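You operate a simulated robot arm through the tools that you are given. There is no shell and no other tool.

You are at the controls of a simulated two-armed robot. One attempt, no reset.

JOB
Start a STONE firing at 1220 C.
Fine: set it with the arrow buttons; lid latched; one press of start; leave the hold knob.

The check looks at the end state, three seconds after you hand in, the way a careful person would. Anything else that was tipped, shoved, dropped, spilled or broken makes it a failure. A push-on lid holds only when it is set on centred and level and pressed home; a screw cap is set on level and turned clockwise until tight.

ROBOT AND FRAMES
Two 7-joint arms with fingered hands on one trunk that stands fixed in place. Base frame: the origin is at the foot of the trunk, x ahead of it, y to its left, z up; the work surface is at about z = 872. Units: mm, degrees, N and s.
The left shoulder is at [45, 170, 1146], the right one opposite. With the tool pointing down near the work surface each hand reaches from about 300 to 760 mm from the base axis, measured 20 degrees to its own side. Payload 4 kg a hand.
The tool frame of a hand sits at the grasp point between the pads (the TCP): z along the fingers, y along the line on which they close. The tips reach 26 mm beyond it. The gripper opens to 132 mm; its body begins 73 mm behind the TCP. The gripper is a hand of 4 fingers: y runs from the thumb to the fingers, the wrist lies at [0, 0, -224] in the tool frame, and closing takes about 1.5 s.
Orientation is told as [roll, pitch, yaw] about the base's x, y, z axes, in that order, counted from this pose: with the fingers straight down and closing along the base's y, the tool's x points along the base's -x, its y along +y and its z along -z.

CONTROLS
- The arms move only by the tool arm_command. It takes "left_targets", "right_targets" or both (then of equal length, played together; a hand with none holds still); each is a list of rows, each a list of 7 numbers: the turn, a rotation vector about the base's x, y, z in degrees, then the shift along the base's x, y, z in mm, then the finger opening in mm, from 0 to 132. In form: [[ax, ay, az, dx, dy, dz, claw], ...]. A call has 1 to 20 rows; each row shifts and turns the commanded pose from where the row before left it. Each row takes 0.2 s and may step no farther than 50 mm and 8.6 degrees from the row before; otherwise, or with a gripper value out of range, the whole call is refused. A pose out of reach is approached as far as the arm can. The call stops where the force on the tool passes 40 N (or 10 N more than at its start, if that is more) or the arm is blocked; 0.2 s more then pass. The fingers move at their own pace (about 45 mm/s each) and stop on an object; they squeeze with about 22 N. The grip force told is the motor's: it shows also when the fingers shut on nothing. Time passes only in rows, and 0.2 s behind the last, so rows that do not move let the fingers close. It gives the time, the measured TCP pose, the force on the tool (base axes), the opening and the grip force at its end, in the units of the frame above (readings bear some noise), with the torque about the TCP (base axes, N m) and any sound that the robot's microphone picked up.
- Cameras (640 x 400 px; columns grow to the right, rows downward): "scene" is now at [136.4, 8.7, 1335.1]; the picture's right is [0.10, -1.00, 0.00], its down [-0.43, -0.04, -0.90] and it looks along [0.90, 0.09, -0.43] (base axes); focal length 214 px, centre (320, 200). "left" rides on the left gripper at [-68, 2, -97] in its tool frame; the picture's right is [-0.02, -1.00, 0.00], its down [0.82, -0.02, -0.58] and it looks along [0.58, -0.01, 0.82] (tool axes); focal length 270 px, centre (320, 200). "right" rides on the right gripper at [68, 2, -97] in its tool frame; the picture's right is [-0.03, 1.00, 0.00], its down [-0.82, -0.02, -0.58] and it looks along [-0.58, -0.01, 0.82] (tool axes); focal length 270 px, centre (320, 200). There is no depth. A picture from a camera that has moved, and an enlarged one, comes with that camera's place and axes in the base frame and with its lens.
- camera(camera): a new picture of that camera. The clock stands still meanwhile.
- lift_body(by): moves the trunk up (or, below 0, down) by that many mm; the arms and the scene camera ride with it, the base frame stays. It gives what a move gives, with no picture.
- preshape(shape, hand): the hand has 4 fingers and takes this shape, open, in about a second: jaw (thumb against the fingers, like two jaws); tri (thumb and two fingers); tip (a fingertip pinch); poke (one finger out to press); point (the index stretched); flat (the hand flat); cup (the hand cupped); fist (a fist). The gripper value then closes the fingers along that shape, each until it touches; the sizes above hold for jaw. It gives what a move gives, with no picture.
- aim_head(pan, tilt): turns the head with the scene camera to pan (to the left, within 86 degrees either way) and tilt (down, from -29 to 69), counted from straight ahead of the robot (the tilt from the chest, where the trunk bows). It gives what a move gives.
- close_up(camera, box): a new picture of the part [left, top, right, bottom] of that camera's present view, enlarged. The clock stands still meanwhile.
- sign_off(): hands the job in; it is judged then, once.

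Nothing tells you positions but the pictures and the camera data. Unless the task says otherwise, let go and move clear before handing in.

The tools are called after "Call:" as a command line: name --argument value ..., lists and objects as JSON in quotes. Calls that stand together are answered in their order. arm_command: Moves the arms, as the interface text tells. Its arguments: {"type":"object","properties":{"left_targets":{"type":"array","items":{"type":"array","items":{"type":"number"}}},"right_targets":{"type":"array","items":{"type":"array","items":{"type":"number"}}}},"required":[]} The other tools are called the same way: lift_body (by) moves the trunk up or down; preshape (shape, hand) gives the hand a shape; aim_head (pan, tilt) turns the head that bears the scene camera; camera (camera) takes a picture; close_up (camera, box) takes an enlarged picture of a part of a camera's view; sign_off () hands the job in.

At the start:

```text
t: 0.0
left_ee_pos: [389.6, 378.9, 1270.0]
left_tool_rot: [0.0, 0.0, 0.1]
left_ft_force: [-0.1, 0.0, -0.6]
left_ft_torque: [-0.01, 0.02, 0.04]
left_finger_gap: 131.8
left_gripper_force: 0.0
left_shape: jaw
right_ee_pos: [556.7, -67.9, 1263.1]
right_tool_rot: [0.0, 0.1, 0.0]
right_ft_force: [-0.2, 0.1, 0.3]
right_ft_torque: [0.02, 0.0, 0.01]
right_finger_gap: 131.8
right_gripper_force: 0.0
right_shape: jaw
trunk travel left (down, up): [-375.0, 380.0]
head pan, tilt (commanded): [5.5, 25.4]
```

scene: 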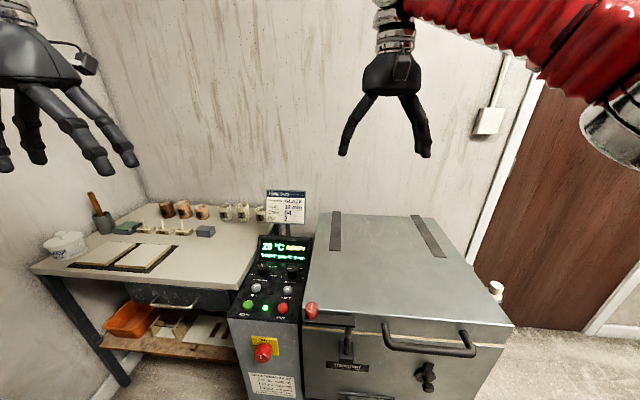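
right: 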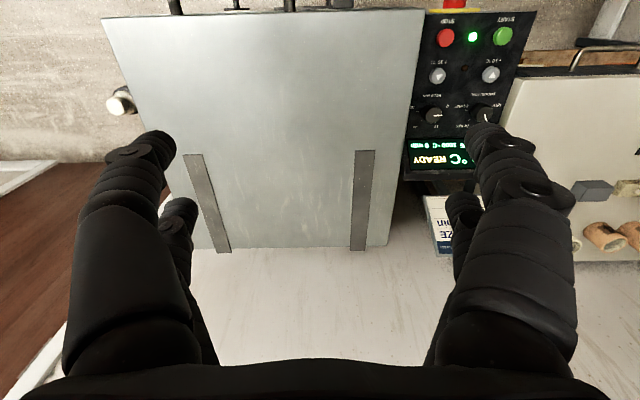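
left: 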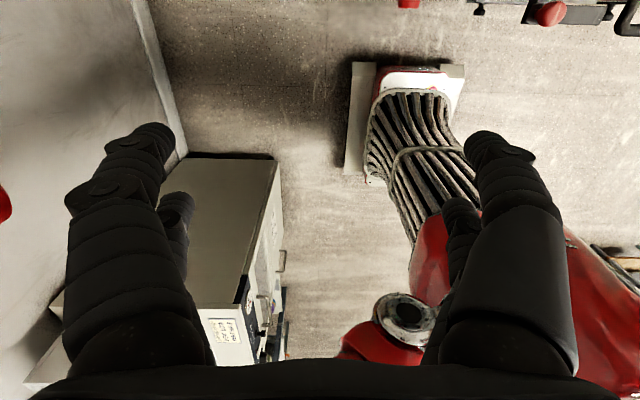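

I see a kiln with a control panel to its left, a notice card behind it, and a lid with a handle and latch at the front. I'll zoom in to read the panel, card and latch.

Call:
close_up --camera "scene" --box '[225, 180, 325, 243]'

Call:
close_up --camera "scene" --box '[225, 230, 325, 330]'

Call:
close_up --camera "scene" --box '[230, 290, 510, 400]'

Call:
close_up --camera "right" --box '[390, 0, 550, 180]'

```text
6.35 times, centred on (275, 212) of scene
camera zoom: at [136.4, 8.7, 1335.1], right [0.1, -1.0, 0.0], down [-0.43, -0.04, -0.9], along [0.9, 0.09, -0.43], focal length 1362 px, centre (606, 127)
```

zoom: 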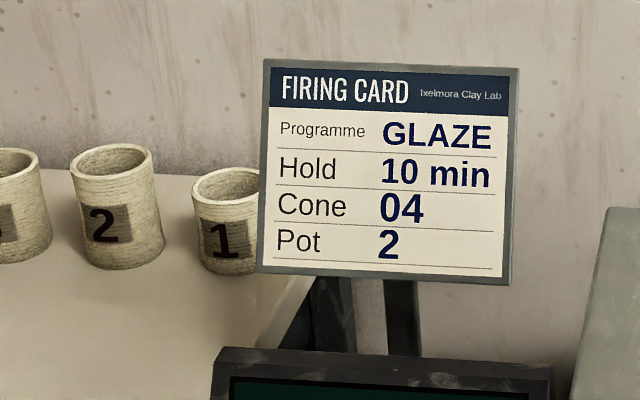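

```text
4.00 times, centred on (275, 280) of scene
camera zoom: at [136.4, 8.7, 1335.1], right [0.1, -1.0, 0.0], down [-0.43, -0.04, -0.9], along [0.9, 0.09, -0.43], focal length 858 px, centre (500, -120)
```

zoom: 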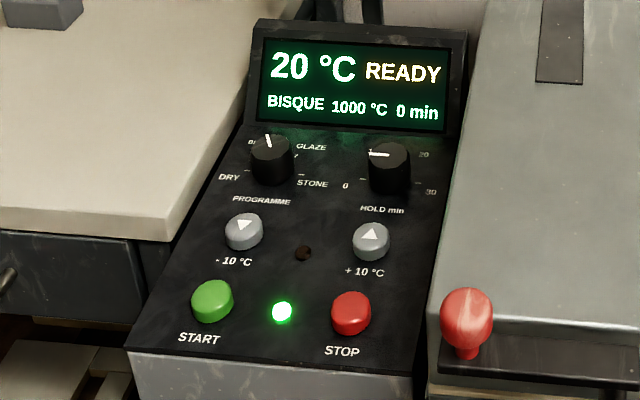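

```text
2.29 times, centred on (370, 345) of scene
camera zoom: at [136.4, 8.7, 1335.1], right [0.1, -1.0, 0.0], down [-0.43, -0.04, -0.9], along [0.9, 0.09, -0.43], focal length 490 px, centre (206, -131)
```

zoom: 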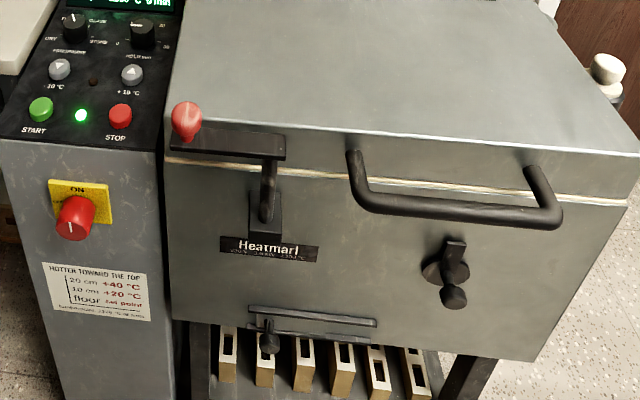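

```text
2.22 times, centred on (470, 90) of right
camera zoom: at [488.1, -67.4, 1358.4], right [0.03, 1.0, 0.0], down [0.82, -0.02, 0.58], along [0.58, -0.01, -0.82], focal length 601 px, centre (-13, 444)
```

zoom: 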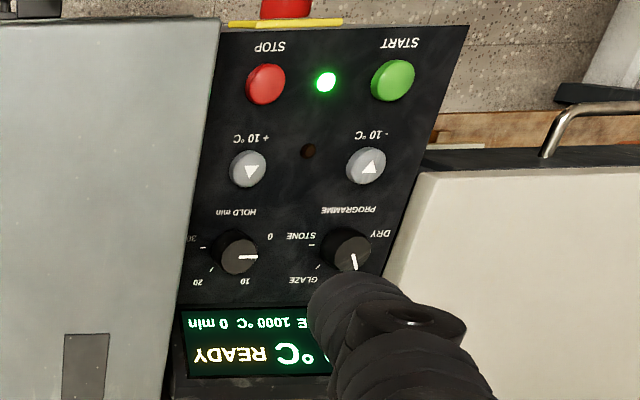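

The programme knob points at BISQUE and the display reads 1000 °C. I still need to know the state of the lid and latch, so I'll tilt the head down for a better view of the kiln front.

Call:
aim_head --pan 5.5 --tilt 48

Call:
camera --camera "scene"

Call:
close_up --camera "scene" --box '[260, 140, 480, 280]'

```text
t: 0.9
left_ee_pos: [389.7, 380.1, 1270.9]
left_tool_rot: [0.1, 0.0, 0.2]
left_ft_force: [0.3, 0.6, -0.4]
left_ft_torque: [-0.01, -0.02, 0.0]
left_finger_gap: 131.9
left_gripper_force: 0.0
left_shape: jaw
right_ee_pos: [555.9, -70.0, 1263.7]
right_tool_rot: [-0.1, 0.0, -0.1]
right_ft_force: [-0.7, 0.2, 0.1]
right_ft_torque: [-0.01, 0.02, 0.03]
right_finger_gap: 131.9
right_gripper_force: 0.1
right_shape: jaw
trunk travel left (down, up): [-375.0, 380.0]
head pan, tilt (commanded): [5.5, 48.0]
```

```text
taken
camera scene: at [123.2, 7.4, 1301.0], right [0.1, -1.0, 0.0], down [-0.74, -0.07, -0.67], along [0.67, 0.06, -0.74], focal length 214 px, centre (320, 200)
```

scene: 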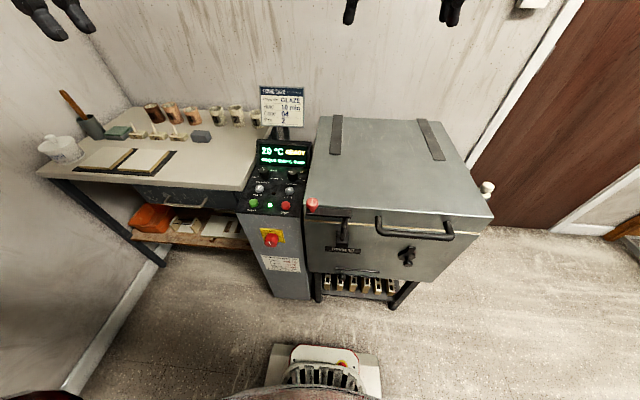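

```text
2.86 times, centred on (370, 210) of scene
camera zoom: at [123.2, 7.4, 1301.0], right [0.1, -1.0, 0.0], down [-0.74, -0.07, -0.67], along [0.67, 0.06, -0.74], focal length 613 px, centre (177, 171)
```

zoom: 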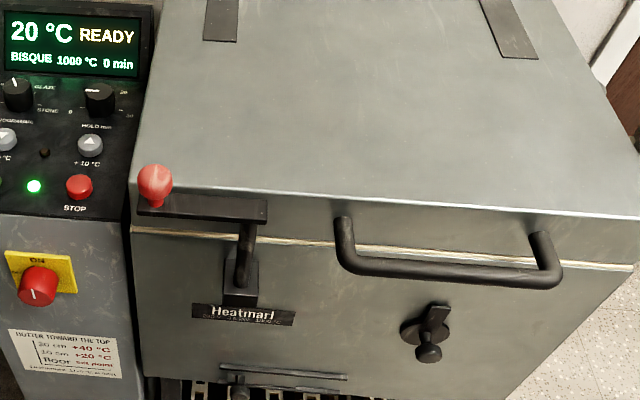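

The display reads 20 °C READY, BISQUE 1000 °C, 0 min. The latch bar with the red knob sits at the lid's front-left corner, so I'll bring the right hand's camera back and down to look at it and measure positions.

Call:
arm_command --right_targets '[[0, 0, 0, -27, 8, -30, 132], [0, 0, 0, -27, 8, -30, 132], [0, 0, 0, -27, 8, -30, 132], [0, 0, 0, -27, 8, -30, 132], [0, 0, 0, -27, 8, -30, 132], [0, 0, 0, -27, 8, -30, 132], [0, 0, 0, -27, 8, -30, 132]]'

Call:
camera --camera "right"

Call:
camera --camera "scene"

```text
t: 2.5
left_ee_pos: [388.5, 380.7, 1270.7]
left_tool_rot: [-0.1, 0.0, 0.1]
left_ft_force: [-0.6, 0.2, -0.5]
left_ft_torque: [0.0, 0.0, -0.01]
left_finger_gap: 131.9
left_gripper_force: 0.0
left_shape: jaw
right_ee_pos: [366.5, -11.6, 1053.6]
right_tool_rot: [0.0, -0.1, -0.1]
right_ft_force: [0.0, -0.3, -0.9]
right_ft_torque: [-0.03, 0.0, 0.02]
right_finger_gap: 132.0
right_gripper_force: 0.1
right_shape: jaw
trunk travel left (down, up): [-375.0, 380.0]
head pan, tilt (commanded): [5.5, 48.0]
```

```text
taken
camera right: at [298.0, -10.3, 1150.0], right [0.03, 1.0, 0.0], down [0.82, -0.02, 0.58], along [0.58, -0.02, -0.82], focal length 270 px, centre (320, 200)
```

right: 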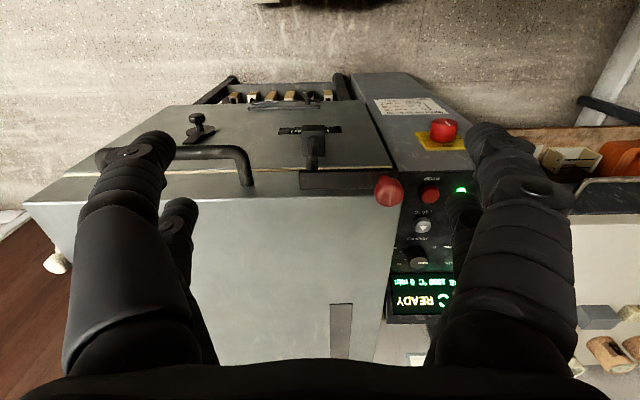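

```text
taken
camera scene: at [122.6, 8.1, 1301.0], right [0.1, -1.0, 0.0], down [-0.74, -0.07, -0.67], along [0.67, 0.06, -0.74], focal length 214 px, centre (320, 200)
```

scene: 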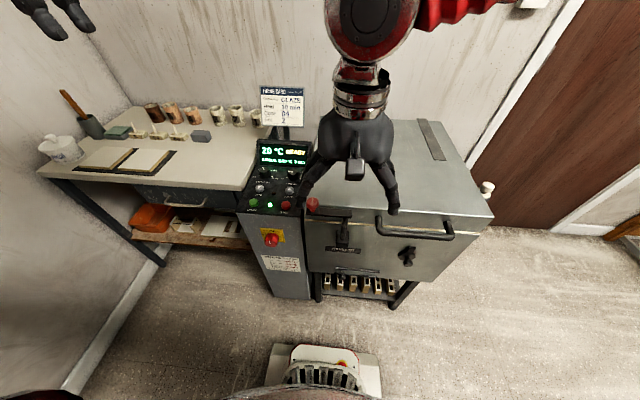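

Call:
close_up --camera "right" --box '[240, 90, 440, 215]'

```text
3.20 times, centred on (340, 152) of right
camera zoom: at [298.0, -10.3, 1150.0], right [0.03, 1.0, 0.0], down [0.82, -0.02, 0.58], along [0.58, -0.02, -0.82], focal length 865 px, centre (256, 352)
```

zoom: 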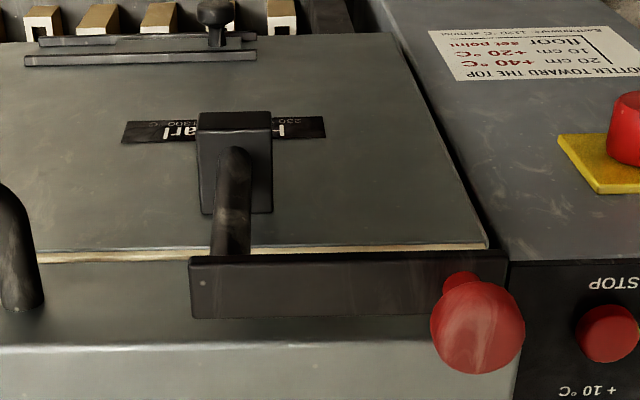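

The latch looks like a horizontal bar with a red knob at the lid's front, joined to a bracket on the body, and I can't yet tell whether it is closed. I'll raise the right hand, lower the trunk and view it from a lower angle.

Call:
arm_command --right_targets '[[0, 0, 0, 0, -10, 45, 132], [0, 0, 0, 0, -20, 45, 132], [0, 0, 0, 0, -20, 45, 132], [0, 0, 0, 0, -20, 45, 132], [0, 0, 0, 0, -20, 45, 132], [0, 0, 0, 0, -20, 45, 132]]'

Call:
lift_body --by -250

Call:
aim_head --pan 5 --tilt 30

Call:
camera --camera "scene"

Call:
close_up --camera "scene" --box '[240, 130, 400, 230]'

```text
t: 3.9
left_ee_pos: [388.5, 379.2, 1271.7]
left_tool_rot: [0.0, 0.0, 0.0]
left_ft_force: [-0.3, 0.9, -1.0]
left_ft_torque: [0.01, 0.01, 0.03]
left_finger_gap: 131.7
left_gripper_force: 0.1
left_shape: jaw
right_ee_pos: [364.7, -124.3, 1325.5]
right_tool_rot: [0.0, 0.1, 0.2]
right_ft_force: [0.2, 0.0, 0.8]
right_ft_torque: [-0.01, 0.04, 0.01]
right_finger_gap: 132.0
right_gripper_force: 0.0
right_shape: jaw
trunk travel left (down, up): [-375.0, 380.0]
head pan, tilt (commanded): [5.5, 48.0]
```

```text
t: 6.4
left_ee_pos: [388.0, 380.1, 1021.6]
left_tool_rot: [0.0, 0.0, 0.1]
left_ft_force: [-0.3, 0.7, -0.7]
left_ft_torque: [-0.03, 0.01, -0.01]
left_finger_gap: 131.8
left_gripper_force: 0.1
left_shape: jaw
right_ee_pos: [366.2, -123.5, 1073.1]
right_tool_rot: [0.1, -0.1, 0.0]
right_ft_force: [0.0, -0.1, -1.5]
right_ft_torque: [-0.01, -0.01, -0.01]
right_finger_gap: 132.0
right_gripper_force: 0.0
right_shape: jaw
trunk travel left (down, up): [-125.0, 630.0]
head pan, tilt (commanded): [5.5, 48.0]
```

```text
t: 7.2
left_ee_pos: [388.6, 381.0, 1020.7]
left_tool_rot: [0.1, 0.0, 0.2]
left_ft_force: [-0.7, -0.7, -0.3]
left_ft_torque: [0.04, 0.02, 0.0]
left_finger_gap: 131.7
left_gripper_force: 0.1
left_shape: jaw
right_ee_pos: [366.2, -123.6, 1073.3]
right_tool_rot: [0.1, 0.1, 0.0]
right_ft_force: [-0.5, 0.6, -0.5]
right_ft_torque: [0.0, 0.02, -0.01]
right_finger_gap: 131.9
right_gripper_force: 0.0
right_shape: jaw
trunk travel left (down, up): [-125.0, 630.0]
head pan, tilt (commanded): [5.0, 30.0]
```

```text
taken
camera scene: at [235.2, 7.7, 1067.9], right [0.09, -1.0, 0.0], down [-0.5, -0.04, -0.87], along [0.86, 0.08, -0.5], focal length 214 px, centre (320, 200)
```

scene: 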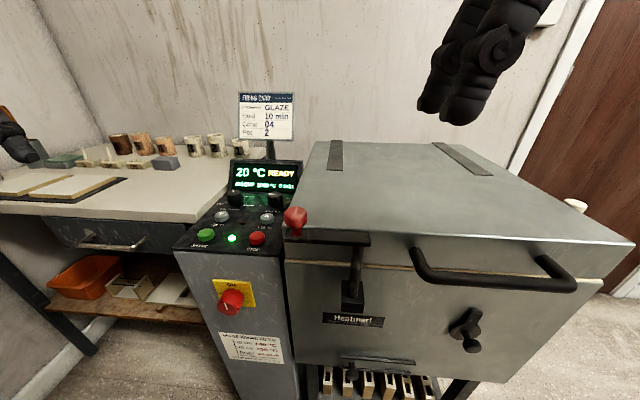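

```text
4.00 times, centred on (320, 180) of scene
camera zoom: at [235.2, 7.7, 1067.9], right [0.09, -1.0, 0.0], down [-0.5, -0.04, -0.87], along [0.86, 0.08, -0.5], focal length 858 px, centre (320, 280)
```

zoom: 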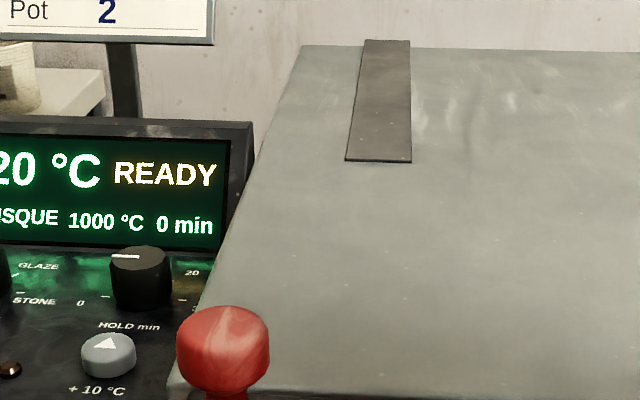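

The trunk bows forward as it lowers, which brings the camera closer. I'll zoom in on the latch bar, its rod and the seam.

Call:
close_up --camera "scene" --box '[270, 195, 430, 335]'

Call:
close_up --camera "right" --box '[200, 0, 520, 200]'

```text
2.86 times, centred on (350, 265) of scene
camera zoom: at [235.2, 7.7, 1067.9], right [0.09, -1.0, 0.0], down [-0.5, -0.04, -0.87], along [0.86, 0.08, -0.5], focal length 613 px, centre (234, 14)
```

zoom: 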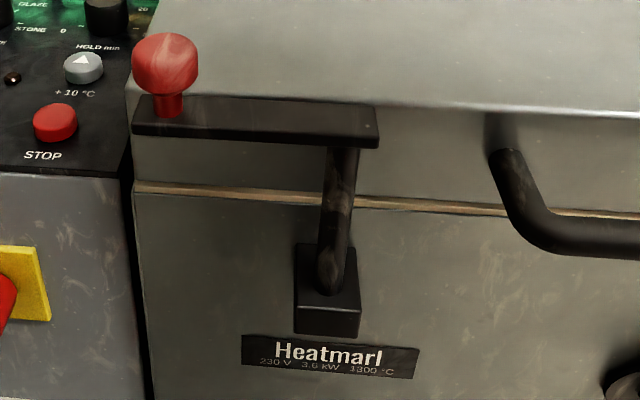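

```text
2.00 times, centred on (360, 100) of right
camera zoom: at [299.0, -121.4, 1169.0], right [0.03, 1.0, 0.0], down [0.82, -0.02, 0.58], along [0.58, -0.01, -0.82], focal length 541 px, centre (240, 400)
```

zoom: 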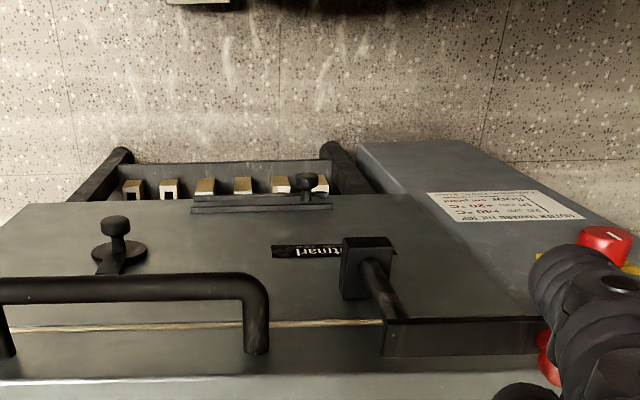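

The latch is a swing clamp: a vertical rod at about [456, -21] carries a bar with its top at z≈887, and the red knob is at about [455, 58, 914]. It is swung off the lid, whose top is at z≈871 with its front edge at x≈489, so I need to swing it about 90° clockwise. I'll raise the trunk partway and check the scene again.

Call:
lift_body --by 170

Call:
aim_head --pan 5 --tilt 45

Call:
camera --camera "scene"

Call:
camera --camera "right"

```text
t: 9.2
left_ee_pos: [390.8, 380.0, 1189.8]
left_tool_rot: [0.1, 0.1, 0.0]
left_ft_force: [0.5, -0.6, -0.8]
left_ft_torque: [0.04, -0.04, 0.0]
left_finger_gap: 132.0
left_gripper_force: 0.1
left_shape: jaw
right_ee_pos: [368.0, -122.5, 1241.6]
right_tool_rot: [0.1, 0.2, 0.0]
right_ft_force: [0.4, 0.4, 0.0]
right_ft_torque: [0.02, 0.04, 0.0]
right_finger_gap: 131.9
right_gripper_force: 0.0
right_shape: jaw
trunk travel left (down, up): [-295.0, 460.0]
head pan, tilt (commanded): [5.0, 30.0]
```

```text
t: 9.9
left_ee_pos: [389.7, 380.0, 1190.4]
left_tool_rot: [0.0, 0.0, 0.2]
left_ft_force: [0.1, -0.1, -0.3]
left_ft_torque: [-0.01, 0.01, -0.01]
left_finger_gap: 131.9
left_gripper_force: 0.2
left_shape: jaw
right_ee_pos: [367.4, -123.2, 1243.1]
right_tool_rot: [0.0, 0.0, 0.0]
right_ft_force: [-1.2, -0.2, -0.3]
right_ft_torque: [0.01, 0.04, -0.01]
right_finger_gap: 131.7
right_gripper_force: 0.0
right_shape: jaw
trunk travel left (down, up): [-295.0, 460.0]
head pan, tilt (commanded): [5.0, 45.0]
```

```text
taken
camera scene: at [150.1, 6.9, 1223.7], right [0.09, -1.0, 0.0], down [-0.7, -0.06, -0.71], along [0.7, 0.06, -0.71], focal length 214 px, centre (320, 200)
```

scene: 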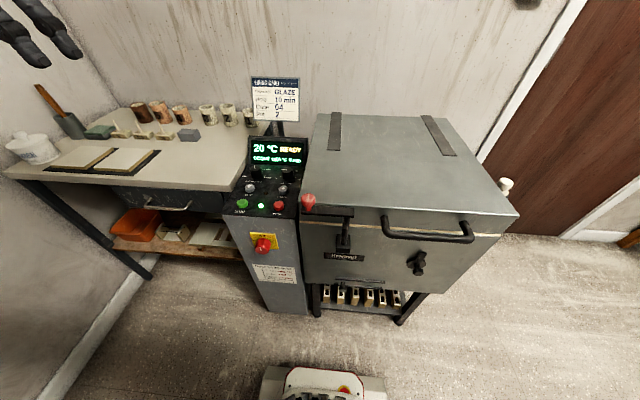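

```text
taken
camera right: at [298.9, -121.4, 1339.1], right [0.03, 1.0, 0.0], down [0.82, -0.02, 0.58], along [0.58, -0.01, -0.82], focal length 270 px, centre (320, 200)
```

right: 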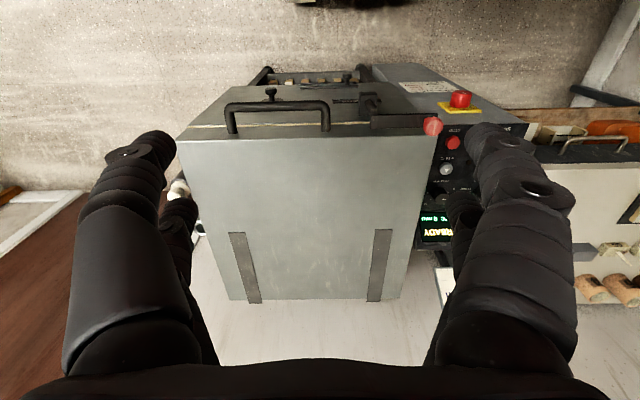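

The right hand is clear. I'll bring it over the red knob at z≈1010 and yaw it so the fingers close roughly along the swing direction.

Call:
arm_command --right_targets '[[0, 0, 7.5, 11, 22.6, -29, 132], [0, 0, 7.5, 11, 22.6, -29, 132], [0, 0, 7.5, 11, 22.6, -29, 132], [0, 0, 7.5, 11, 22.6, -29, 132], [0, 0, 7.5, 11, 22.6, -29, 110], [0, 0, 7.5, 11, 22.6, -29, 90], [0, 0, 7.5, 11, 22.6, -29, 80], [0, 0, 7.5, 11, 22.6, -29, 80], [0, 0, 0, 0, 0, 0, 80]]'

Call:
camera --camera "right"

Call:
camera --camera "scene"

```text
t: 11.9
left_ee_pos: [388.7, 379.0, 1190.7]
left_tool_rot: [0.1, 0.0, 0.1]
left_ft_force: [0.2, 0.6, -0.8]
left_ft_torque: [0.03, -0.01, -0.03]
left_finger_gap: 131.9
left_gripper_force: 0.1
left_shape: jaw
right_ee_pos: [455.4, 57.7, 1010.2]
right_tool_rot: [-0.1, 0.1, 60.1]
right_ft_force: [0.1, 0.2, -0.6]
right_ft_torque: [0.03, 0.0, 0.0]
right_finger_gap: 80.4
right_gripper_force: 0.1
right_shape: jaw
trunk travel left (down, up): [-295.0, 460.0]
head pan, tilt (commanded): [5.0, 45.0]
```

```text
taken
camera right: at [420.1, -0.3, 1106.4], right [-0.85, 0.52, 0.0], down [0.42, 0.7, 0.58], along [0.3, 0.49, -0.82], focal length 270 px, centre (320, 200)
```

right: 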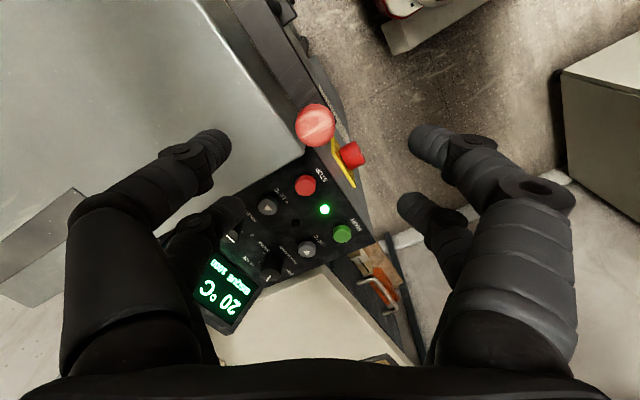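

```text
taken
camera scene: at [149.9, 6.8, 1223.7], right [0.09, -1.0, 0.0], down [-0.7, -0.06, -0.71], along [0.7, 0.06, -0.71], focal length 214 px, centre (320, 200)
```

scene: 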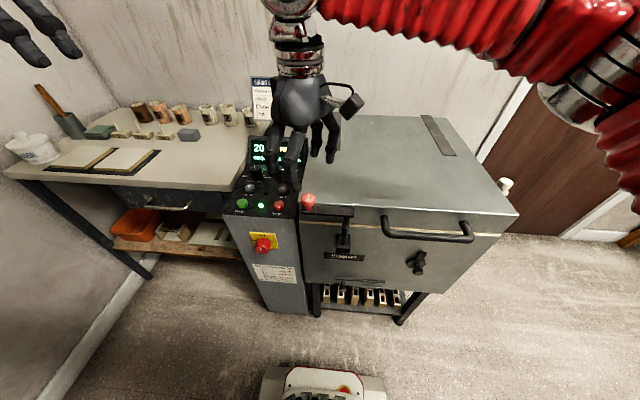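

The knob centre comes out at about [457, 57, 910] from the two views, so the hand is directly over it. I'll descend with the fingers straddling the knob and then close.

Call:
arm_command --right_targets '[[0, 0, 0, 1, -1, -35, 80], [0, 0, 0, 1, 0, -30, 80], [0, 0, 0, 0, 0, -15, 80], [0, 0, 0, 0, 0, -10, 80], [0, 0, 0, 0, 0, 0, 80]]'

Call:
camera --camera "right"

Call:
close_up --camera "scene" --box '[230, 120, 390, 240]'

```text
t: 13.1
left_ee_pos: [390.2, 379.1, 1190.1]
left_tool_rot: [0.0, 0.0, 0.1]
left_ft_force: [-0.3, -0.4, -0.3]
left_ft_torque: [0.03, -0.01, -0.01]
left_finger_gap: 131.9
left_gripper_force: 0.1
left_shape: jaw
right_ee_pos: [458.2, 57.2, 921.6]
right_tool_rot: [0.0, 0.0, 60.1]
right_ft_force: [-0.5, -0.3, -0.6]
right_ft_torque: [0.01, -0.01, -0.04]
right_finger_gap: 80.3
right_gripper_force: 0.0
right_shape: jaw
trunk travel left (down, up): [-295.0, 460.0]
head pan, tilt (commanded): [5.0, 45.0]
```

```text
taken
camera right: at [422.2, -2.0, 1016.7], right [-0.85, 0.52, 0.0], down [0.43, 0.7, 0.58], along [0.3, 0.49, -0.82], focal length 270 px, centre (320, 200)
```

right: 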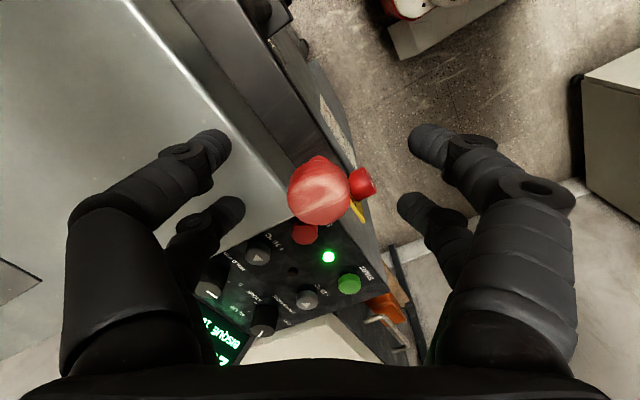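

```text
3.33 times, centred on (310, 180) of scene
camera zoom: at [150.2, 7.0, 1223.7], right [0.09, -1.0, 0.0], down [-0.7, -0.06, -0.71], along [0.7, 0.06, -0.71], focal length 715 px, centre (353, 267)
```

zoom: 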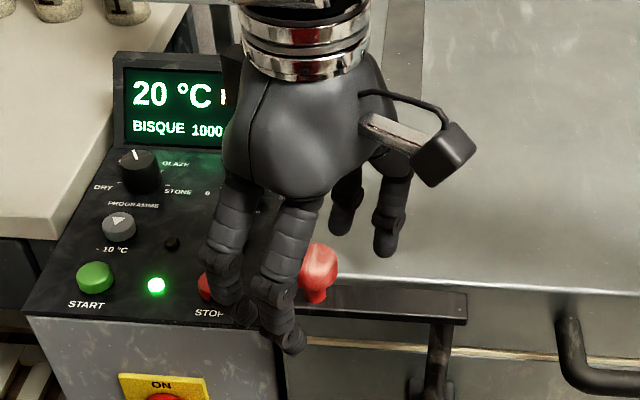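

The knob sits on the tool axis between the fingers. I'll go 4 mm lower and close on it.

Call:
arm_command --right_targets '[[0, 0, 0, 1, 1.5, -4, 80], [0, 0, 0, 0, 0, 0, 60], [0, 0, 0, 0, 0, 0, 40], [0, 0, 0, 0, 0, 0, 15], [0, 0, 0, 0, 0, 0, 15], [0, 0, 0, 0, 0, 0, 15], [0, 0, 0, 0, 0, 0, 15], [0, 0, 0, 0, 0, 0, 15]]'

Call:
camera --camera "right"

Call:
close_up --camera "scene" --box '[230, 120, 390, 240]'

```text
t: 14.9
left_ee_pos: [388.7, 379.4, 1190.1]
left_tool_rot: [0.0, -0.1, 0.0]
left_ft_force: [0.0, -0.3, -0.6]
left_ft_torque: [-0.02, -0.03, -0.02]
left_finger_gap: 131.8
left_gripper_force: 0.1
left_shape: jaw
right_ee_pos: [459.3, 57.6, 916.8]
right_tool_rot: [0.1, 0.0, 60.0]
right_ft_force: [-0.6, 1.6, -0.4]
right_ft_torque: [0.01, 0.04, -0.01]
right_finger_gap: 15.3
right_gripper_force: 0.0
right_shape: jaw
trunk travel left (down, up): [-295.0, 460.0]
head pan, tilt (commanded): [5.0, 45.0]
```

```text
taken
camera right: at [423.1, -0.4, 1012.6], right [-0.85, 0.52, 0.0], down [0.43, 0.7, 0.58], along [0.3, 0.49, -0.82], focal length 270 px, centre (320, 200)
```

right: 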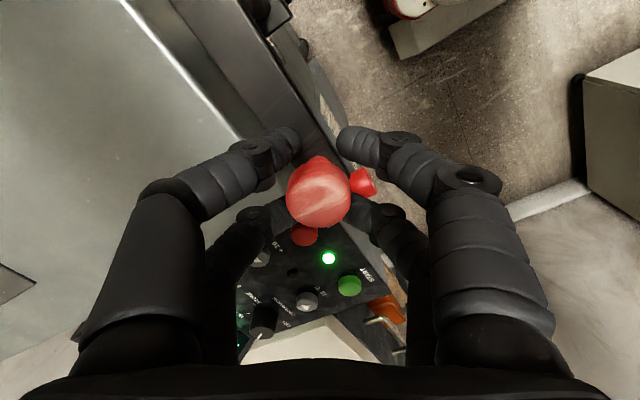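

```text
3.33 times, centred on (310, 180) of scene
camera zoom: at [150.3, 7.0, 1223.6], right [0.09, -1.0, 0.0], down [-0.7, -0.06, -0.71], along [0.7, 0.06, -0.71], focal length 715 px, centre (353, 267)
```

zoom: 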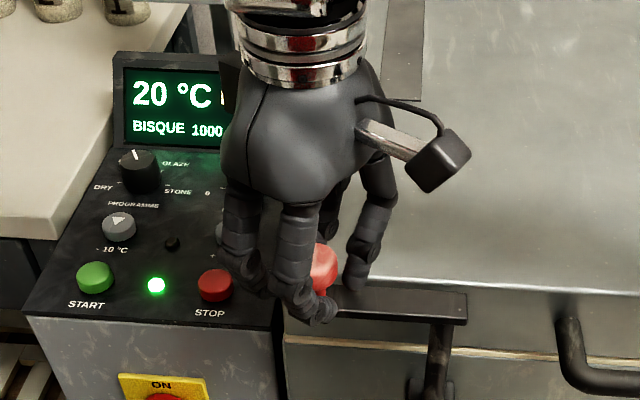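

The two finger pairs have closed either side of the knob and cage it. I'll swing it clockwise along its arc about the rod at roughly [456, -21], first half of the turn.

Call:
arm_command --right_targets '[[0, 0, 0, 0, 0, 0, 8], [0, 0, -7.5, 10.2, -0.7, 0, 8], [0, 0, -7.5, 10, -2, 0, 8], [0, 0, -7.5, 9.7, -3.3, 0, 8], [0, 0, -7.5, 9.2, -4.5, 0, 8], [0, 0, -7.5, 8.5, -5.7, 0, 8], [0, 0, -7.5, 7.7, -6.7, 0, 8]]'

Call:
camera --camera "right"

Call:
close_up --camera "scene" --box '[230, 120, 390, 240]'

```text
t: 16.5
left_ee_pos: [389.4, 380.8, 1190.0]
left_tool_rot: [0.0, 0.0, 0.2]
left_ft_force: [0.7, -0.5, 0.4]
left_ft_torque: [0.03, -0.02, 0.0]
left_finger_gap: 131.9
left_gripper_force: 0.0
left_shape: jaw
right_ee_pos: [513.0, 34.9, 917.5]
right_tool_rot: [0.0, 0.0, 14.9]
right_ft_force: [0.8, 1.5, 0.2]
right_ft_torque: [0.01, -0.05, -0.02]
right_finger_gap: 8.5
right_gripper_force: 0.1
right_shape: jaw
trunk travel left (down, up): [-295.0, 460.0]
head pan, tilt (commanded): [5.0, 45.0]
```

```text
taken
camera right: at [447.1, 18.8, 1013.1], right [-0.23, 0.97, 0.0], down [0.79, 0.19, 0.58], along [0.56, 0.13, -0.82], focal length 270 px, centre (320, 200)
```

right: 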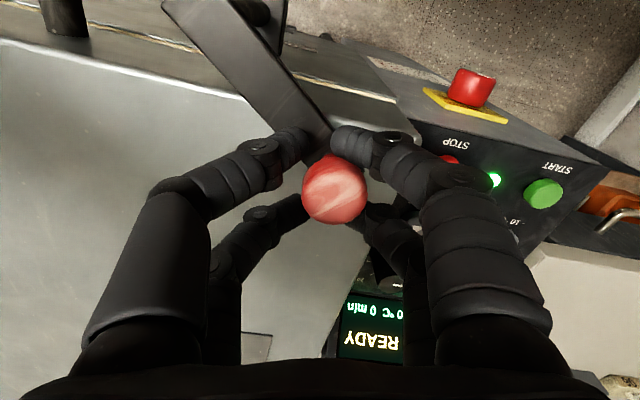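

```text
3.33 times, centred on (310, 180) of scene
camera zoom: at [150.5, 7.0, 1223.6], right [0.09, -1.0, 0.0], down [-0.71, -0.06, -0.71], along [0.7, 0.06, -0.71], focal length 715 px, centre (353, 267)
```

zoom: 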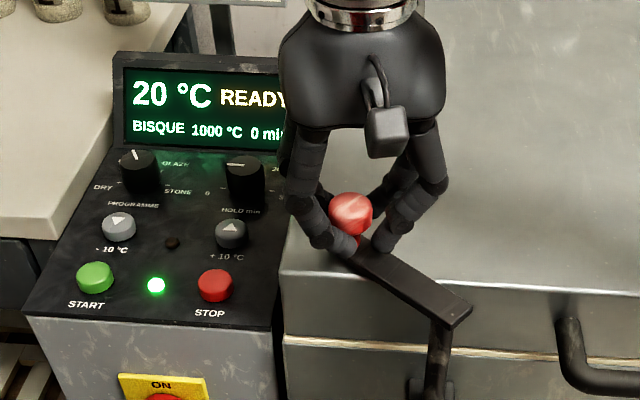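

The bar is swinging over the lid with almost no force. I'll carry on with the second half of the arc.

Call:
arm_command --right_targets '[[0, 0, -7.5, 6.7, -7.7, 0, 8], [0, 0, -7.5, 5.7, -8.5, 0, 8], [0, 0, -7.5, 4.5, -9.2, 0, 8], [0, 0, -7.5, 3.3, -9.7, 0, 8], [0, 0, -7.5, 2, -10, 0, 8], [0, 0, -7.5, 0.7, -10.2, 0, 8], [0, 0, 0, 0, 0, 0, 8]]'

Call:
camera --camera "right"

Call:
close_up --camera "scene" --box '[230, 120, 390, 240]'

```text
t: 18.1
left_ee_pos: [389.9, 379.9, 1190.8]
left_tool_rot: [0.1, 0.1, 0.1]
left_ft_force: [0.4, 0.2, -0.7]
left_ft_torque: [0.01, 0.01, 0.03]
left_finger_gap: 131.8
left_gripper_force: 0.1
left_shape: jaw
right_ee_pos: [536.8, -20.7, 917.6]
right_tool_rot: [0.0, 0.0, -30.1]
right_ft_force: [4.4, 0.6, -0.3]
right_ft_torque: [-0.01, -0.07, -0.05]
right_finger_gap: 8.6
right_gripper_force: 0.0
right_shape: jaw
trunk travel left (down, up): [-295.0, 460.0]
head pan, tilt (commanded): [5.0, 45.0]
```

```text
taken
camera right: at [478.9, 15.7, 1012.9], right [0.52, 0.85, 0.0], down [0.7, -0.43, 0.58], along [0.49, -0.3, -0.82], focal length 270 px, centre (320, 200)
```

right: 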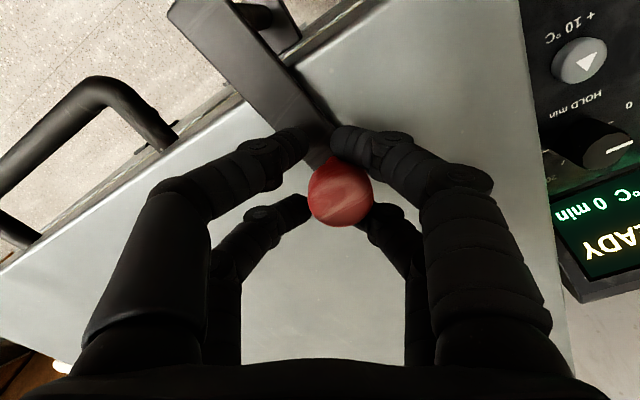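

```text
3.33 times, centred on (310, 180) of scene
camera zoom: at [150.9, 7.0, 1223.5], right [0.09, -1.0, 0.0], down [-0.71, -0.06, -0.71], along [0.7, 0.06, -0.71], focal length 715 px, centre (353, 267)
```

zoom: 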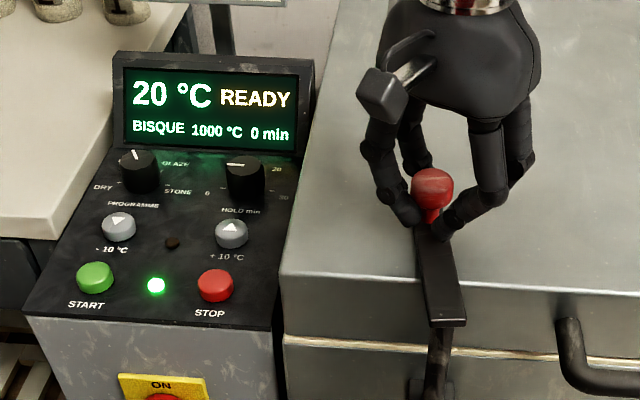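

The bar is nearly straight over the lid but about 8° short, because the knob lags in the cage. I'll push a bit further to bring it fully across and watch the force.

Call:
arm_command --right_targets '[[0, 0, -4, -1, -5, 0, 8], [0, 0, -4, -1, -5, 0, 8], [0, 0, 0, 0, 0, 0, 8]]'

Call:
close_up --camera "scene" --box '[230, 120, 390, 240]'

Call:
camera --camera "right"

```text
t: 18.9
left_ee_pos: [389.8, 379.5, 1190.3]
left_tool_rot: [-0.1, 0.1, 0.1]
left_ft_force: [0.2, -0.4, -0.5]
left_ft_torque: [0.0, 0.0, -0.05]
left_finger_gap: 132.1
left_gripper_force: 0.0
left_shape: jaw
right_ee_pos: [534.9, -30.3, 916.4]
right_tool_rot: [0.0, -0.1, -38.0]
right_ft_force: [7.3, -0.2, 0.3]
right_ft_torque: [-0.01, -0.08, -0.08]
right_finger_gap: 8.9
right_gripper_force: 0.0
right_shape: jaw
trunk travel left (down, up): [-295.0, 460.0]
head pan, tilt (commanded): [5.0, 45.0]
```

```text
3.33 times, centred on (310, 180) of scene
camera zoom: at [151.0, 6.9, 1223.5], right [0.09, -1.0, 0.0], down [-0.71, -0.06, -0.71], along [0.7, 0.06, -0.71], focal length 715 px, centre (353, 267)
```

zoom: 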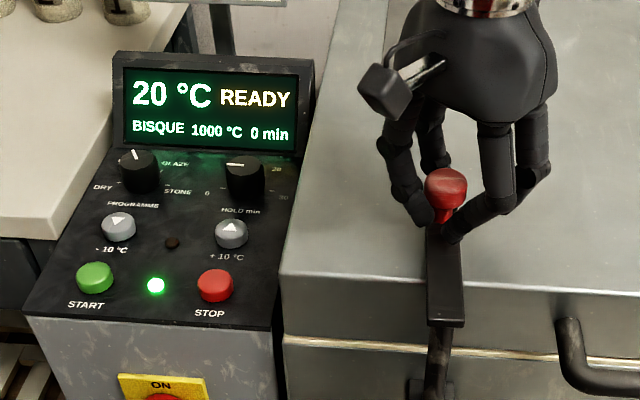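

```text
taken
camera right: at [482.5, 13.4, 1012.8], right [0.64, 0.77, 0.0], down [0.63, -0.52, 0.58], along [0.45, -0.37, -0.82], focal length 270 px, centre (320, 200)
```

right: 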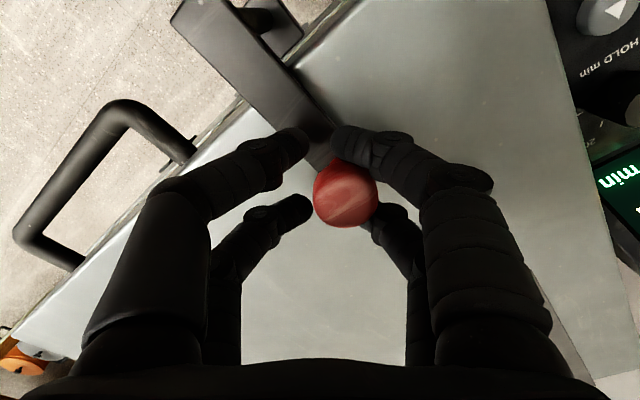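

The bar now points straight back over the lid, with measured directions within about 1° of perpendicular. I'll nudge a few millimetres further to feel for an end stop.

Call:
arm_command --right_targets '[[0, 0, -2, 1.5, -3, 0, 8], [0, 0, -2, 1.5, -3, 0, 8], [0, 0, 0, 0, 0, 0, 8]]'

Call:
close_up --camera "scene" --box '[230, 120, 390, 240]'

```text
t: 19.7
left_ee_pos: [387.8, 382.2, 1190.1]
left_tool_rot: [-0.1, 0.0, 0.1]
left_ft_force: [-0.6, -0.4, 0.4]
left_ft_torque: [0.0, 0.01, 0.0]
left_finger_gap: 131.7
left_gripper_force: 0.1
left_shape: jaw
right_ee_pos: [539.5, -33.4, 921.8]
right_tool_rot: [-0.6, 0.9, -41.1]
right_ft_force: [-25.2, 16.9, -22.9]
right_ft_torque: [-0.17, 0.44, 0.52]
right_finger_gap: 7.3
right_gripper_force: 0.1
right_shape: jaw
right hand out of reach, approached as far as the arm can: row 2
trunk travel left (down, up): [-295.0, 460.0]
head pan, tilt (commanded): [5.0, 45.0]
```

```text
3.33 times, centred on (310, 180) of scene
camera zoom: at [149.0, 8.5, 1223.5], right [0.09, -1.0, 0.0], down [-0.7, -0.06, -0.71], along [0.7, 0.06, -0.71], focal length 715 px, centre (353, 267)
```

zoom: 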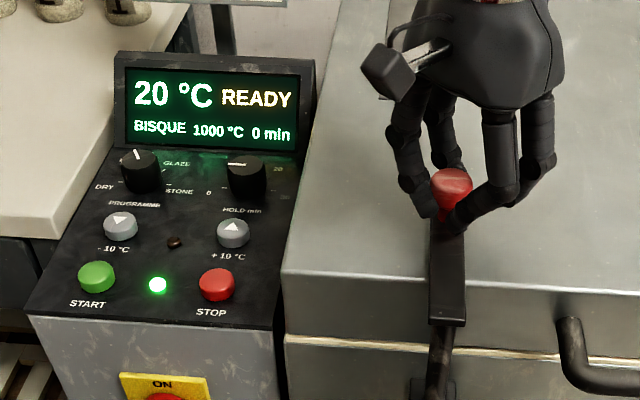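

I felt the end stop (about 17 N pushing back), and the bar is squarely over the lid. I'll relax, open the fingers and lift straight up off the knob.

Call:
arm_command --right_targets '[[0, 0, 2, -2, 3, 0, 8], [0, 0, 2, -1, 2, 0, 20], [0, 0, 0, 0, 0, 0, 50], [0, 0, 0, 0, 0, 0, 70], [0, 0, 0, 0, 0, 0, 80], [0, 0, 0, 0, 0, 0, 80]]'

Call:
camera --camera "right"

Call:
close_up --camera "scene" --box '[230, 120, 390, 240]'

```text
t: 21.1
left_ee_pos: [389.7, 380.3, 1190.3]
left_tool_rot: [0.1, 0.0, 0.0]
left_ft_force: [0.2, -0.7, -0.4]
left_ft_torque: [-0.02, 0.0, 0.0]
left_finger_gap: 131.7
left_gripper_force: 0.0
left_shape: jaw
right_ee_pos: [541.6, -30.8, 923.4]
right_tool_rot: [0.0, 0.1, -38.0]
right_ft_force: [-0.5, 0.5, 0.4]
right_ft_torque: [0.01, 0.02, 0.0]
right_finger_gap: 79.3
right_gripper_force: 0.1
right_shape: jaw
trunk travel left (down, up): [-295.0, 460.0]
head pan, tilt (commanded): [5.0, 45.0]
```

```text
taken
camera right: at [488.3, 13.1, 1019.9], right [0.64, 0.77, 0.0], down [0.63, -0.52, 0.58], along [0.45, -0.37, -0.82], focal length 270 px, centre (320, 200)
```

right: 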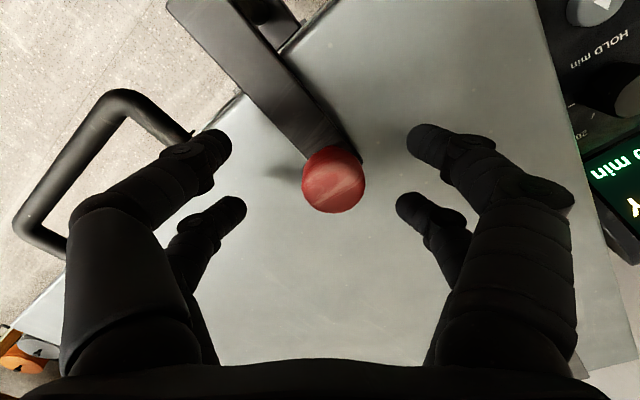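

```text
3.33 times, centred on (310, 180) of scene
camera zoom: at [150.2, 6.9, 1223.6], right [0.09, -1.0, 0.0], down [-0.7, -0.06, -0.71], along [0.7, 0.06, -0.71], focal length 715 px, centre (353, 267)
```

zoom: 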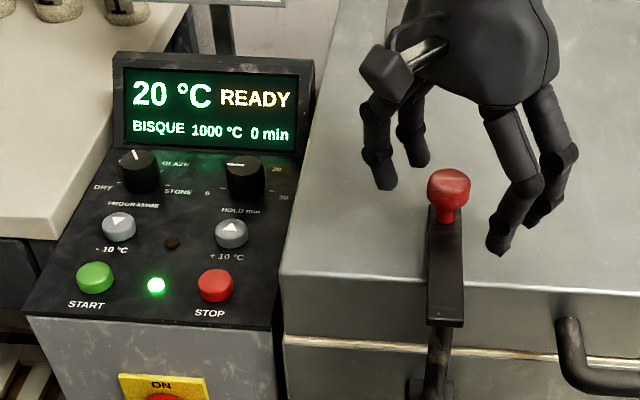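

The lid is latched and the knob is free. I'll lift the right hand up and turn it so its camera can look at the control panel.

Call:
arm_command --right_targets '[[0, 0, 0, 0, 0, 40, 80], [0, 0, 0, 0, 0, 40, 80], [0, 0, 7.6, -3, 5, 35, 80], [0, 0, 7.6, -3, 10, 30, 80], [0, 0, 7.6, -3, 10, 20, 80], [0, 0, 7.6, -3, 10, 10, 80], [0, 0, 7.6, 0, 10, 0, 80]]'

Call:
camera --camera "right"

Call:
camera --camera "scene"

```text
t: 22.7
left_ee_pos: [390.8, 379.0, 1190.1]
left_tool_rot: [0.0, 0.0, 0.1]
left_ft_force: [-0.9, -0.6, -0.1]
left_ft_torque: [-0.01, 0.01, 0.03]
left_finger_gap: 131.9
left_gripper_force: 0.1
left_shape: jaw
right_ee_pos: [529.8, 13.7, 1098.9]
right_tool_rot: [0.0, 0.0, 0.0]
right_ft_force: [0.2, 0.1, 0.9]
right_ft_torque: [-0.01, -0.01, 0.02]
right_finger_gap: 79.5
right_gripper_force: 0.1
right_shape: jaw
trunk travel left (down, up): [-295.0, 460.0]
head pan, tilt (commanded): [5.0, 45.0]
```

```text
taken
camera right: at [461.2, 15.5, 1194.1], right [0.02, 1.0, 0.0], down [0.82, -0.02, 0.58], along [0.58, -0.01, -0.82], focal length 270 px, centre (320, 200)
```

right: 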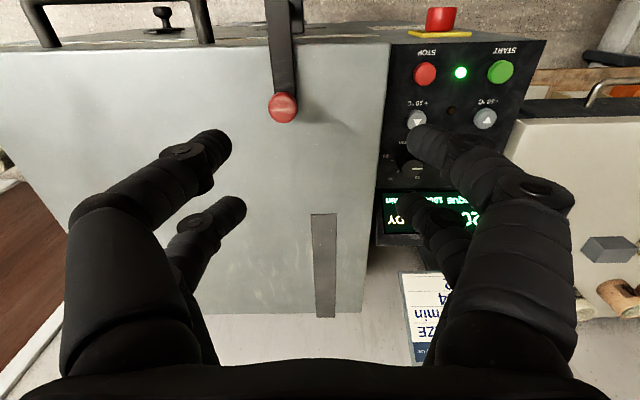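

```text
taken
camera scene: at [150.5, 7.1, 1223.6], right [0.09, -1.0, 0.0], down [-0.71, -0.06, -0.71], along [0.7, 0.06, -0.71], focal length 214 px, centre (320, 200)
```

scene: 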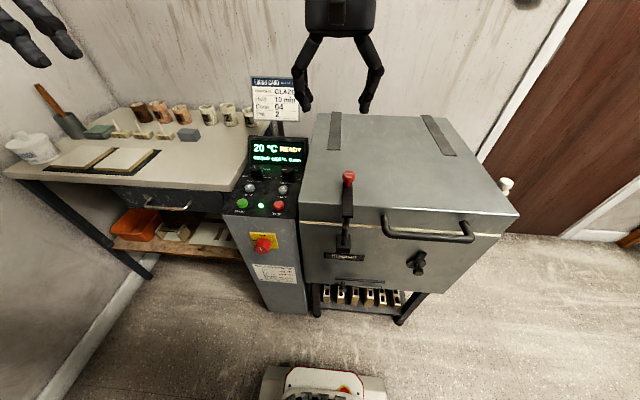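

The latch bar sits squarely over the lid. I'll move the right hand over the panel so its camera can measure the knobs and buttons accurately.

Call:
arm_command --right_targets '[[0, 0, 0, 0, 45, 0, 100], [0, 0, 0, 0, 45, 0, 132], [0, 0, 0, 0, 45, 0, 132], [0, 0, 0, 0, 45, 0, 132], [0, 0, 0, 0, 8, 0, 132]]'

Call:
camera --camera "right"

Call:
close_up --camera "right" --box '[230, 40, 400, 240]'

```text
t: 24.1
left_ee_pos: [389.9, 379.3, 1191.0]
left_tool_rot: [0.0, -0.1, 0.1]
left_ft_force: [-0.1, 0.6, -0.4]
left_ft_torque: [0.0, 0.0, -0.01]
left_finger_gap: 131.7
left_gripper_force: 0.0
left_shape: jaw
right_ee_pos: [567.8, 120.1, 1111.2]
right_tool_rot: [2.6, 0.8, -5.3]
right_ft_force: [0.7, -0.5, -0.6]
right_ft_torque: [0.02, -0.01, -0.01]
right_finger_gap: 131.9
right_gripper_force: 0.1
right_shape: jaw
right hand out of reach, approached as far as the arm can: row 4, 5
trunk travel left (down, up): [-295.0, 460.0]
head pan, tilt (commanded): [5.0, 45.0]
stopped in row 5 (right hand): the arm was blocked; the commanded pose is now the measured one
```

```text
taken
camera right: at [501.2, 123.4, 1207.8], right [0.12, 0.99, 0.04], down [0.82, -0.12, 0.56], along [0.57, -0.03, -0.82], focal length 270 px, centre (320, 200)
```

right: 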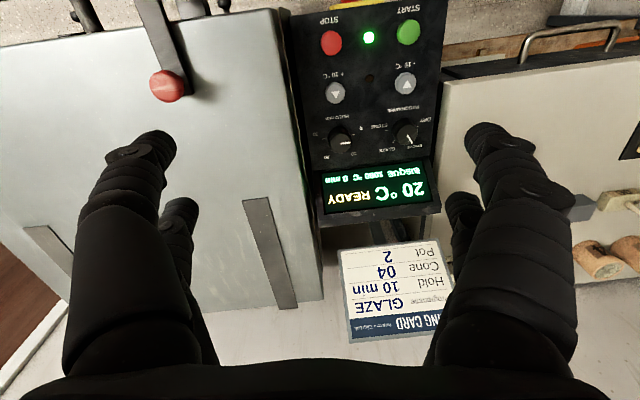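

```text
2.00 times, centred on (315, 140) of right
camera zoom: at [501.2, 123.4, 1207.8], right [0.12, 0.99, 0.04], down [0.82, -0.12, 0.56], along [0.57, -0.03, -0.82], focal length 541 px, centre (330, 320)
```

zoom: 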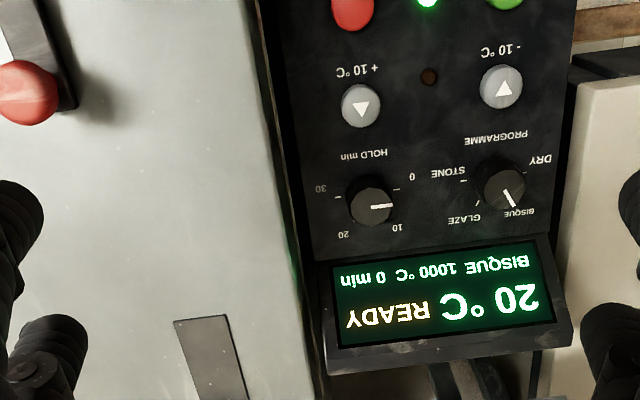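

This gives a clear view of the panel from above. I'll zoom in on the programme knob's dial and the buttons.

Call:
close_up --camera "right" --box '[360, 90, 450, 170]'

Call:
close_up --camera "right" --box '[290, 0, 450, 110]'

Call:
close_up --camera "scene" --box '[230, 130, 310, 220]'

```text
5.00 times, centred on (405, 130) of right
camera zoom: at [501.2, 123.4, 1207.8], right [0.12, 0.99, 0.04], down [0.82, -0.12, 0.56], along [0.57, -0.03, -0.82], focal length 1351 px, centre (-105, 550)
```

zoom: 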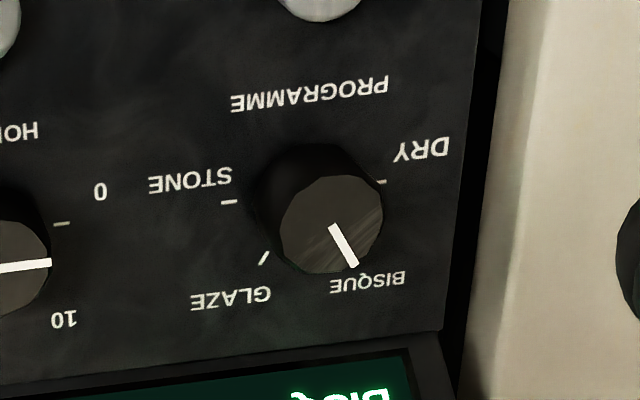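

```text
3.64 times, centred on (370, 55) of right
camera zoom: at [501.2, 123.4, 1207.8], right [0.12, 0.99, 0.04], down [0.82, -0.12, 0.56], along [0.57, -0.03, -0.82], focal length 983 px, centre (138, 727)
```

zoom: 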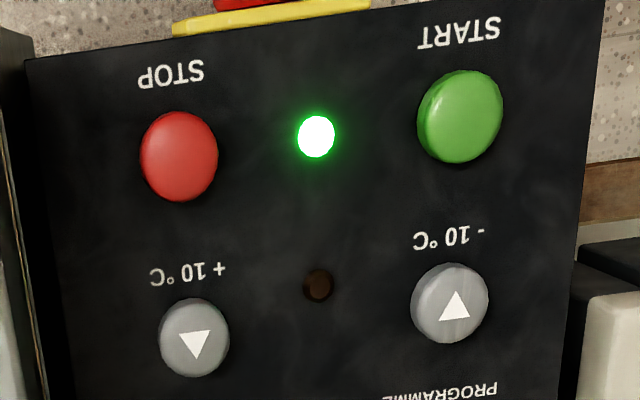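

```text
4.44 times, centred on (270, 175) of scene
camera zoom: at [150.3, 6.9, 1223.7], right [0.09, -1.0, 0.0], down [-0.71, -0.06, -0.71], along [0.7, 0.06, -0.71], focal length 953 px, centre (542, 311)
```

zoom: 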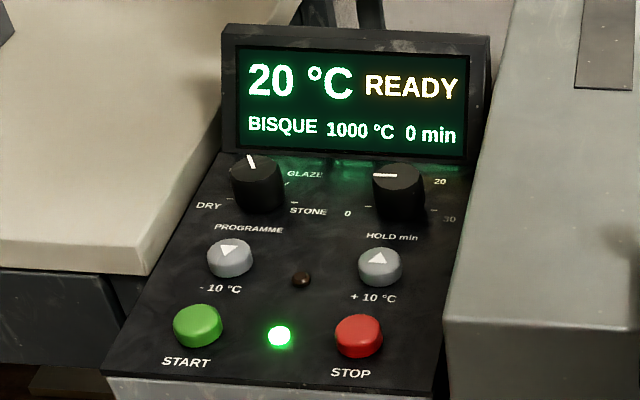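

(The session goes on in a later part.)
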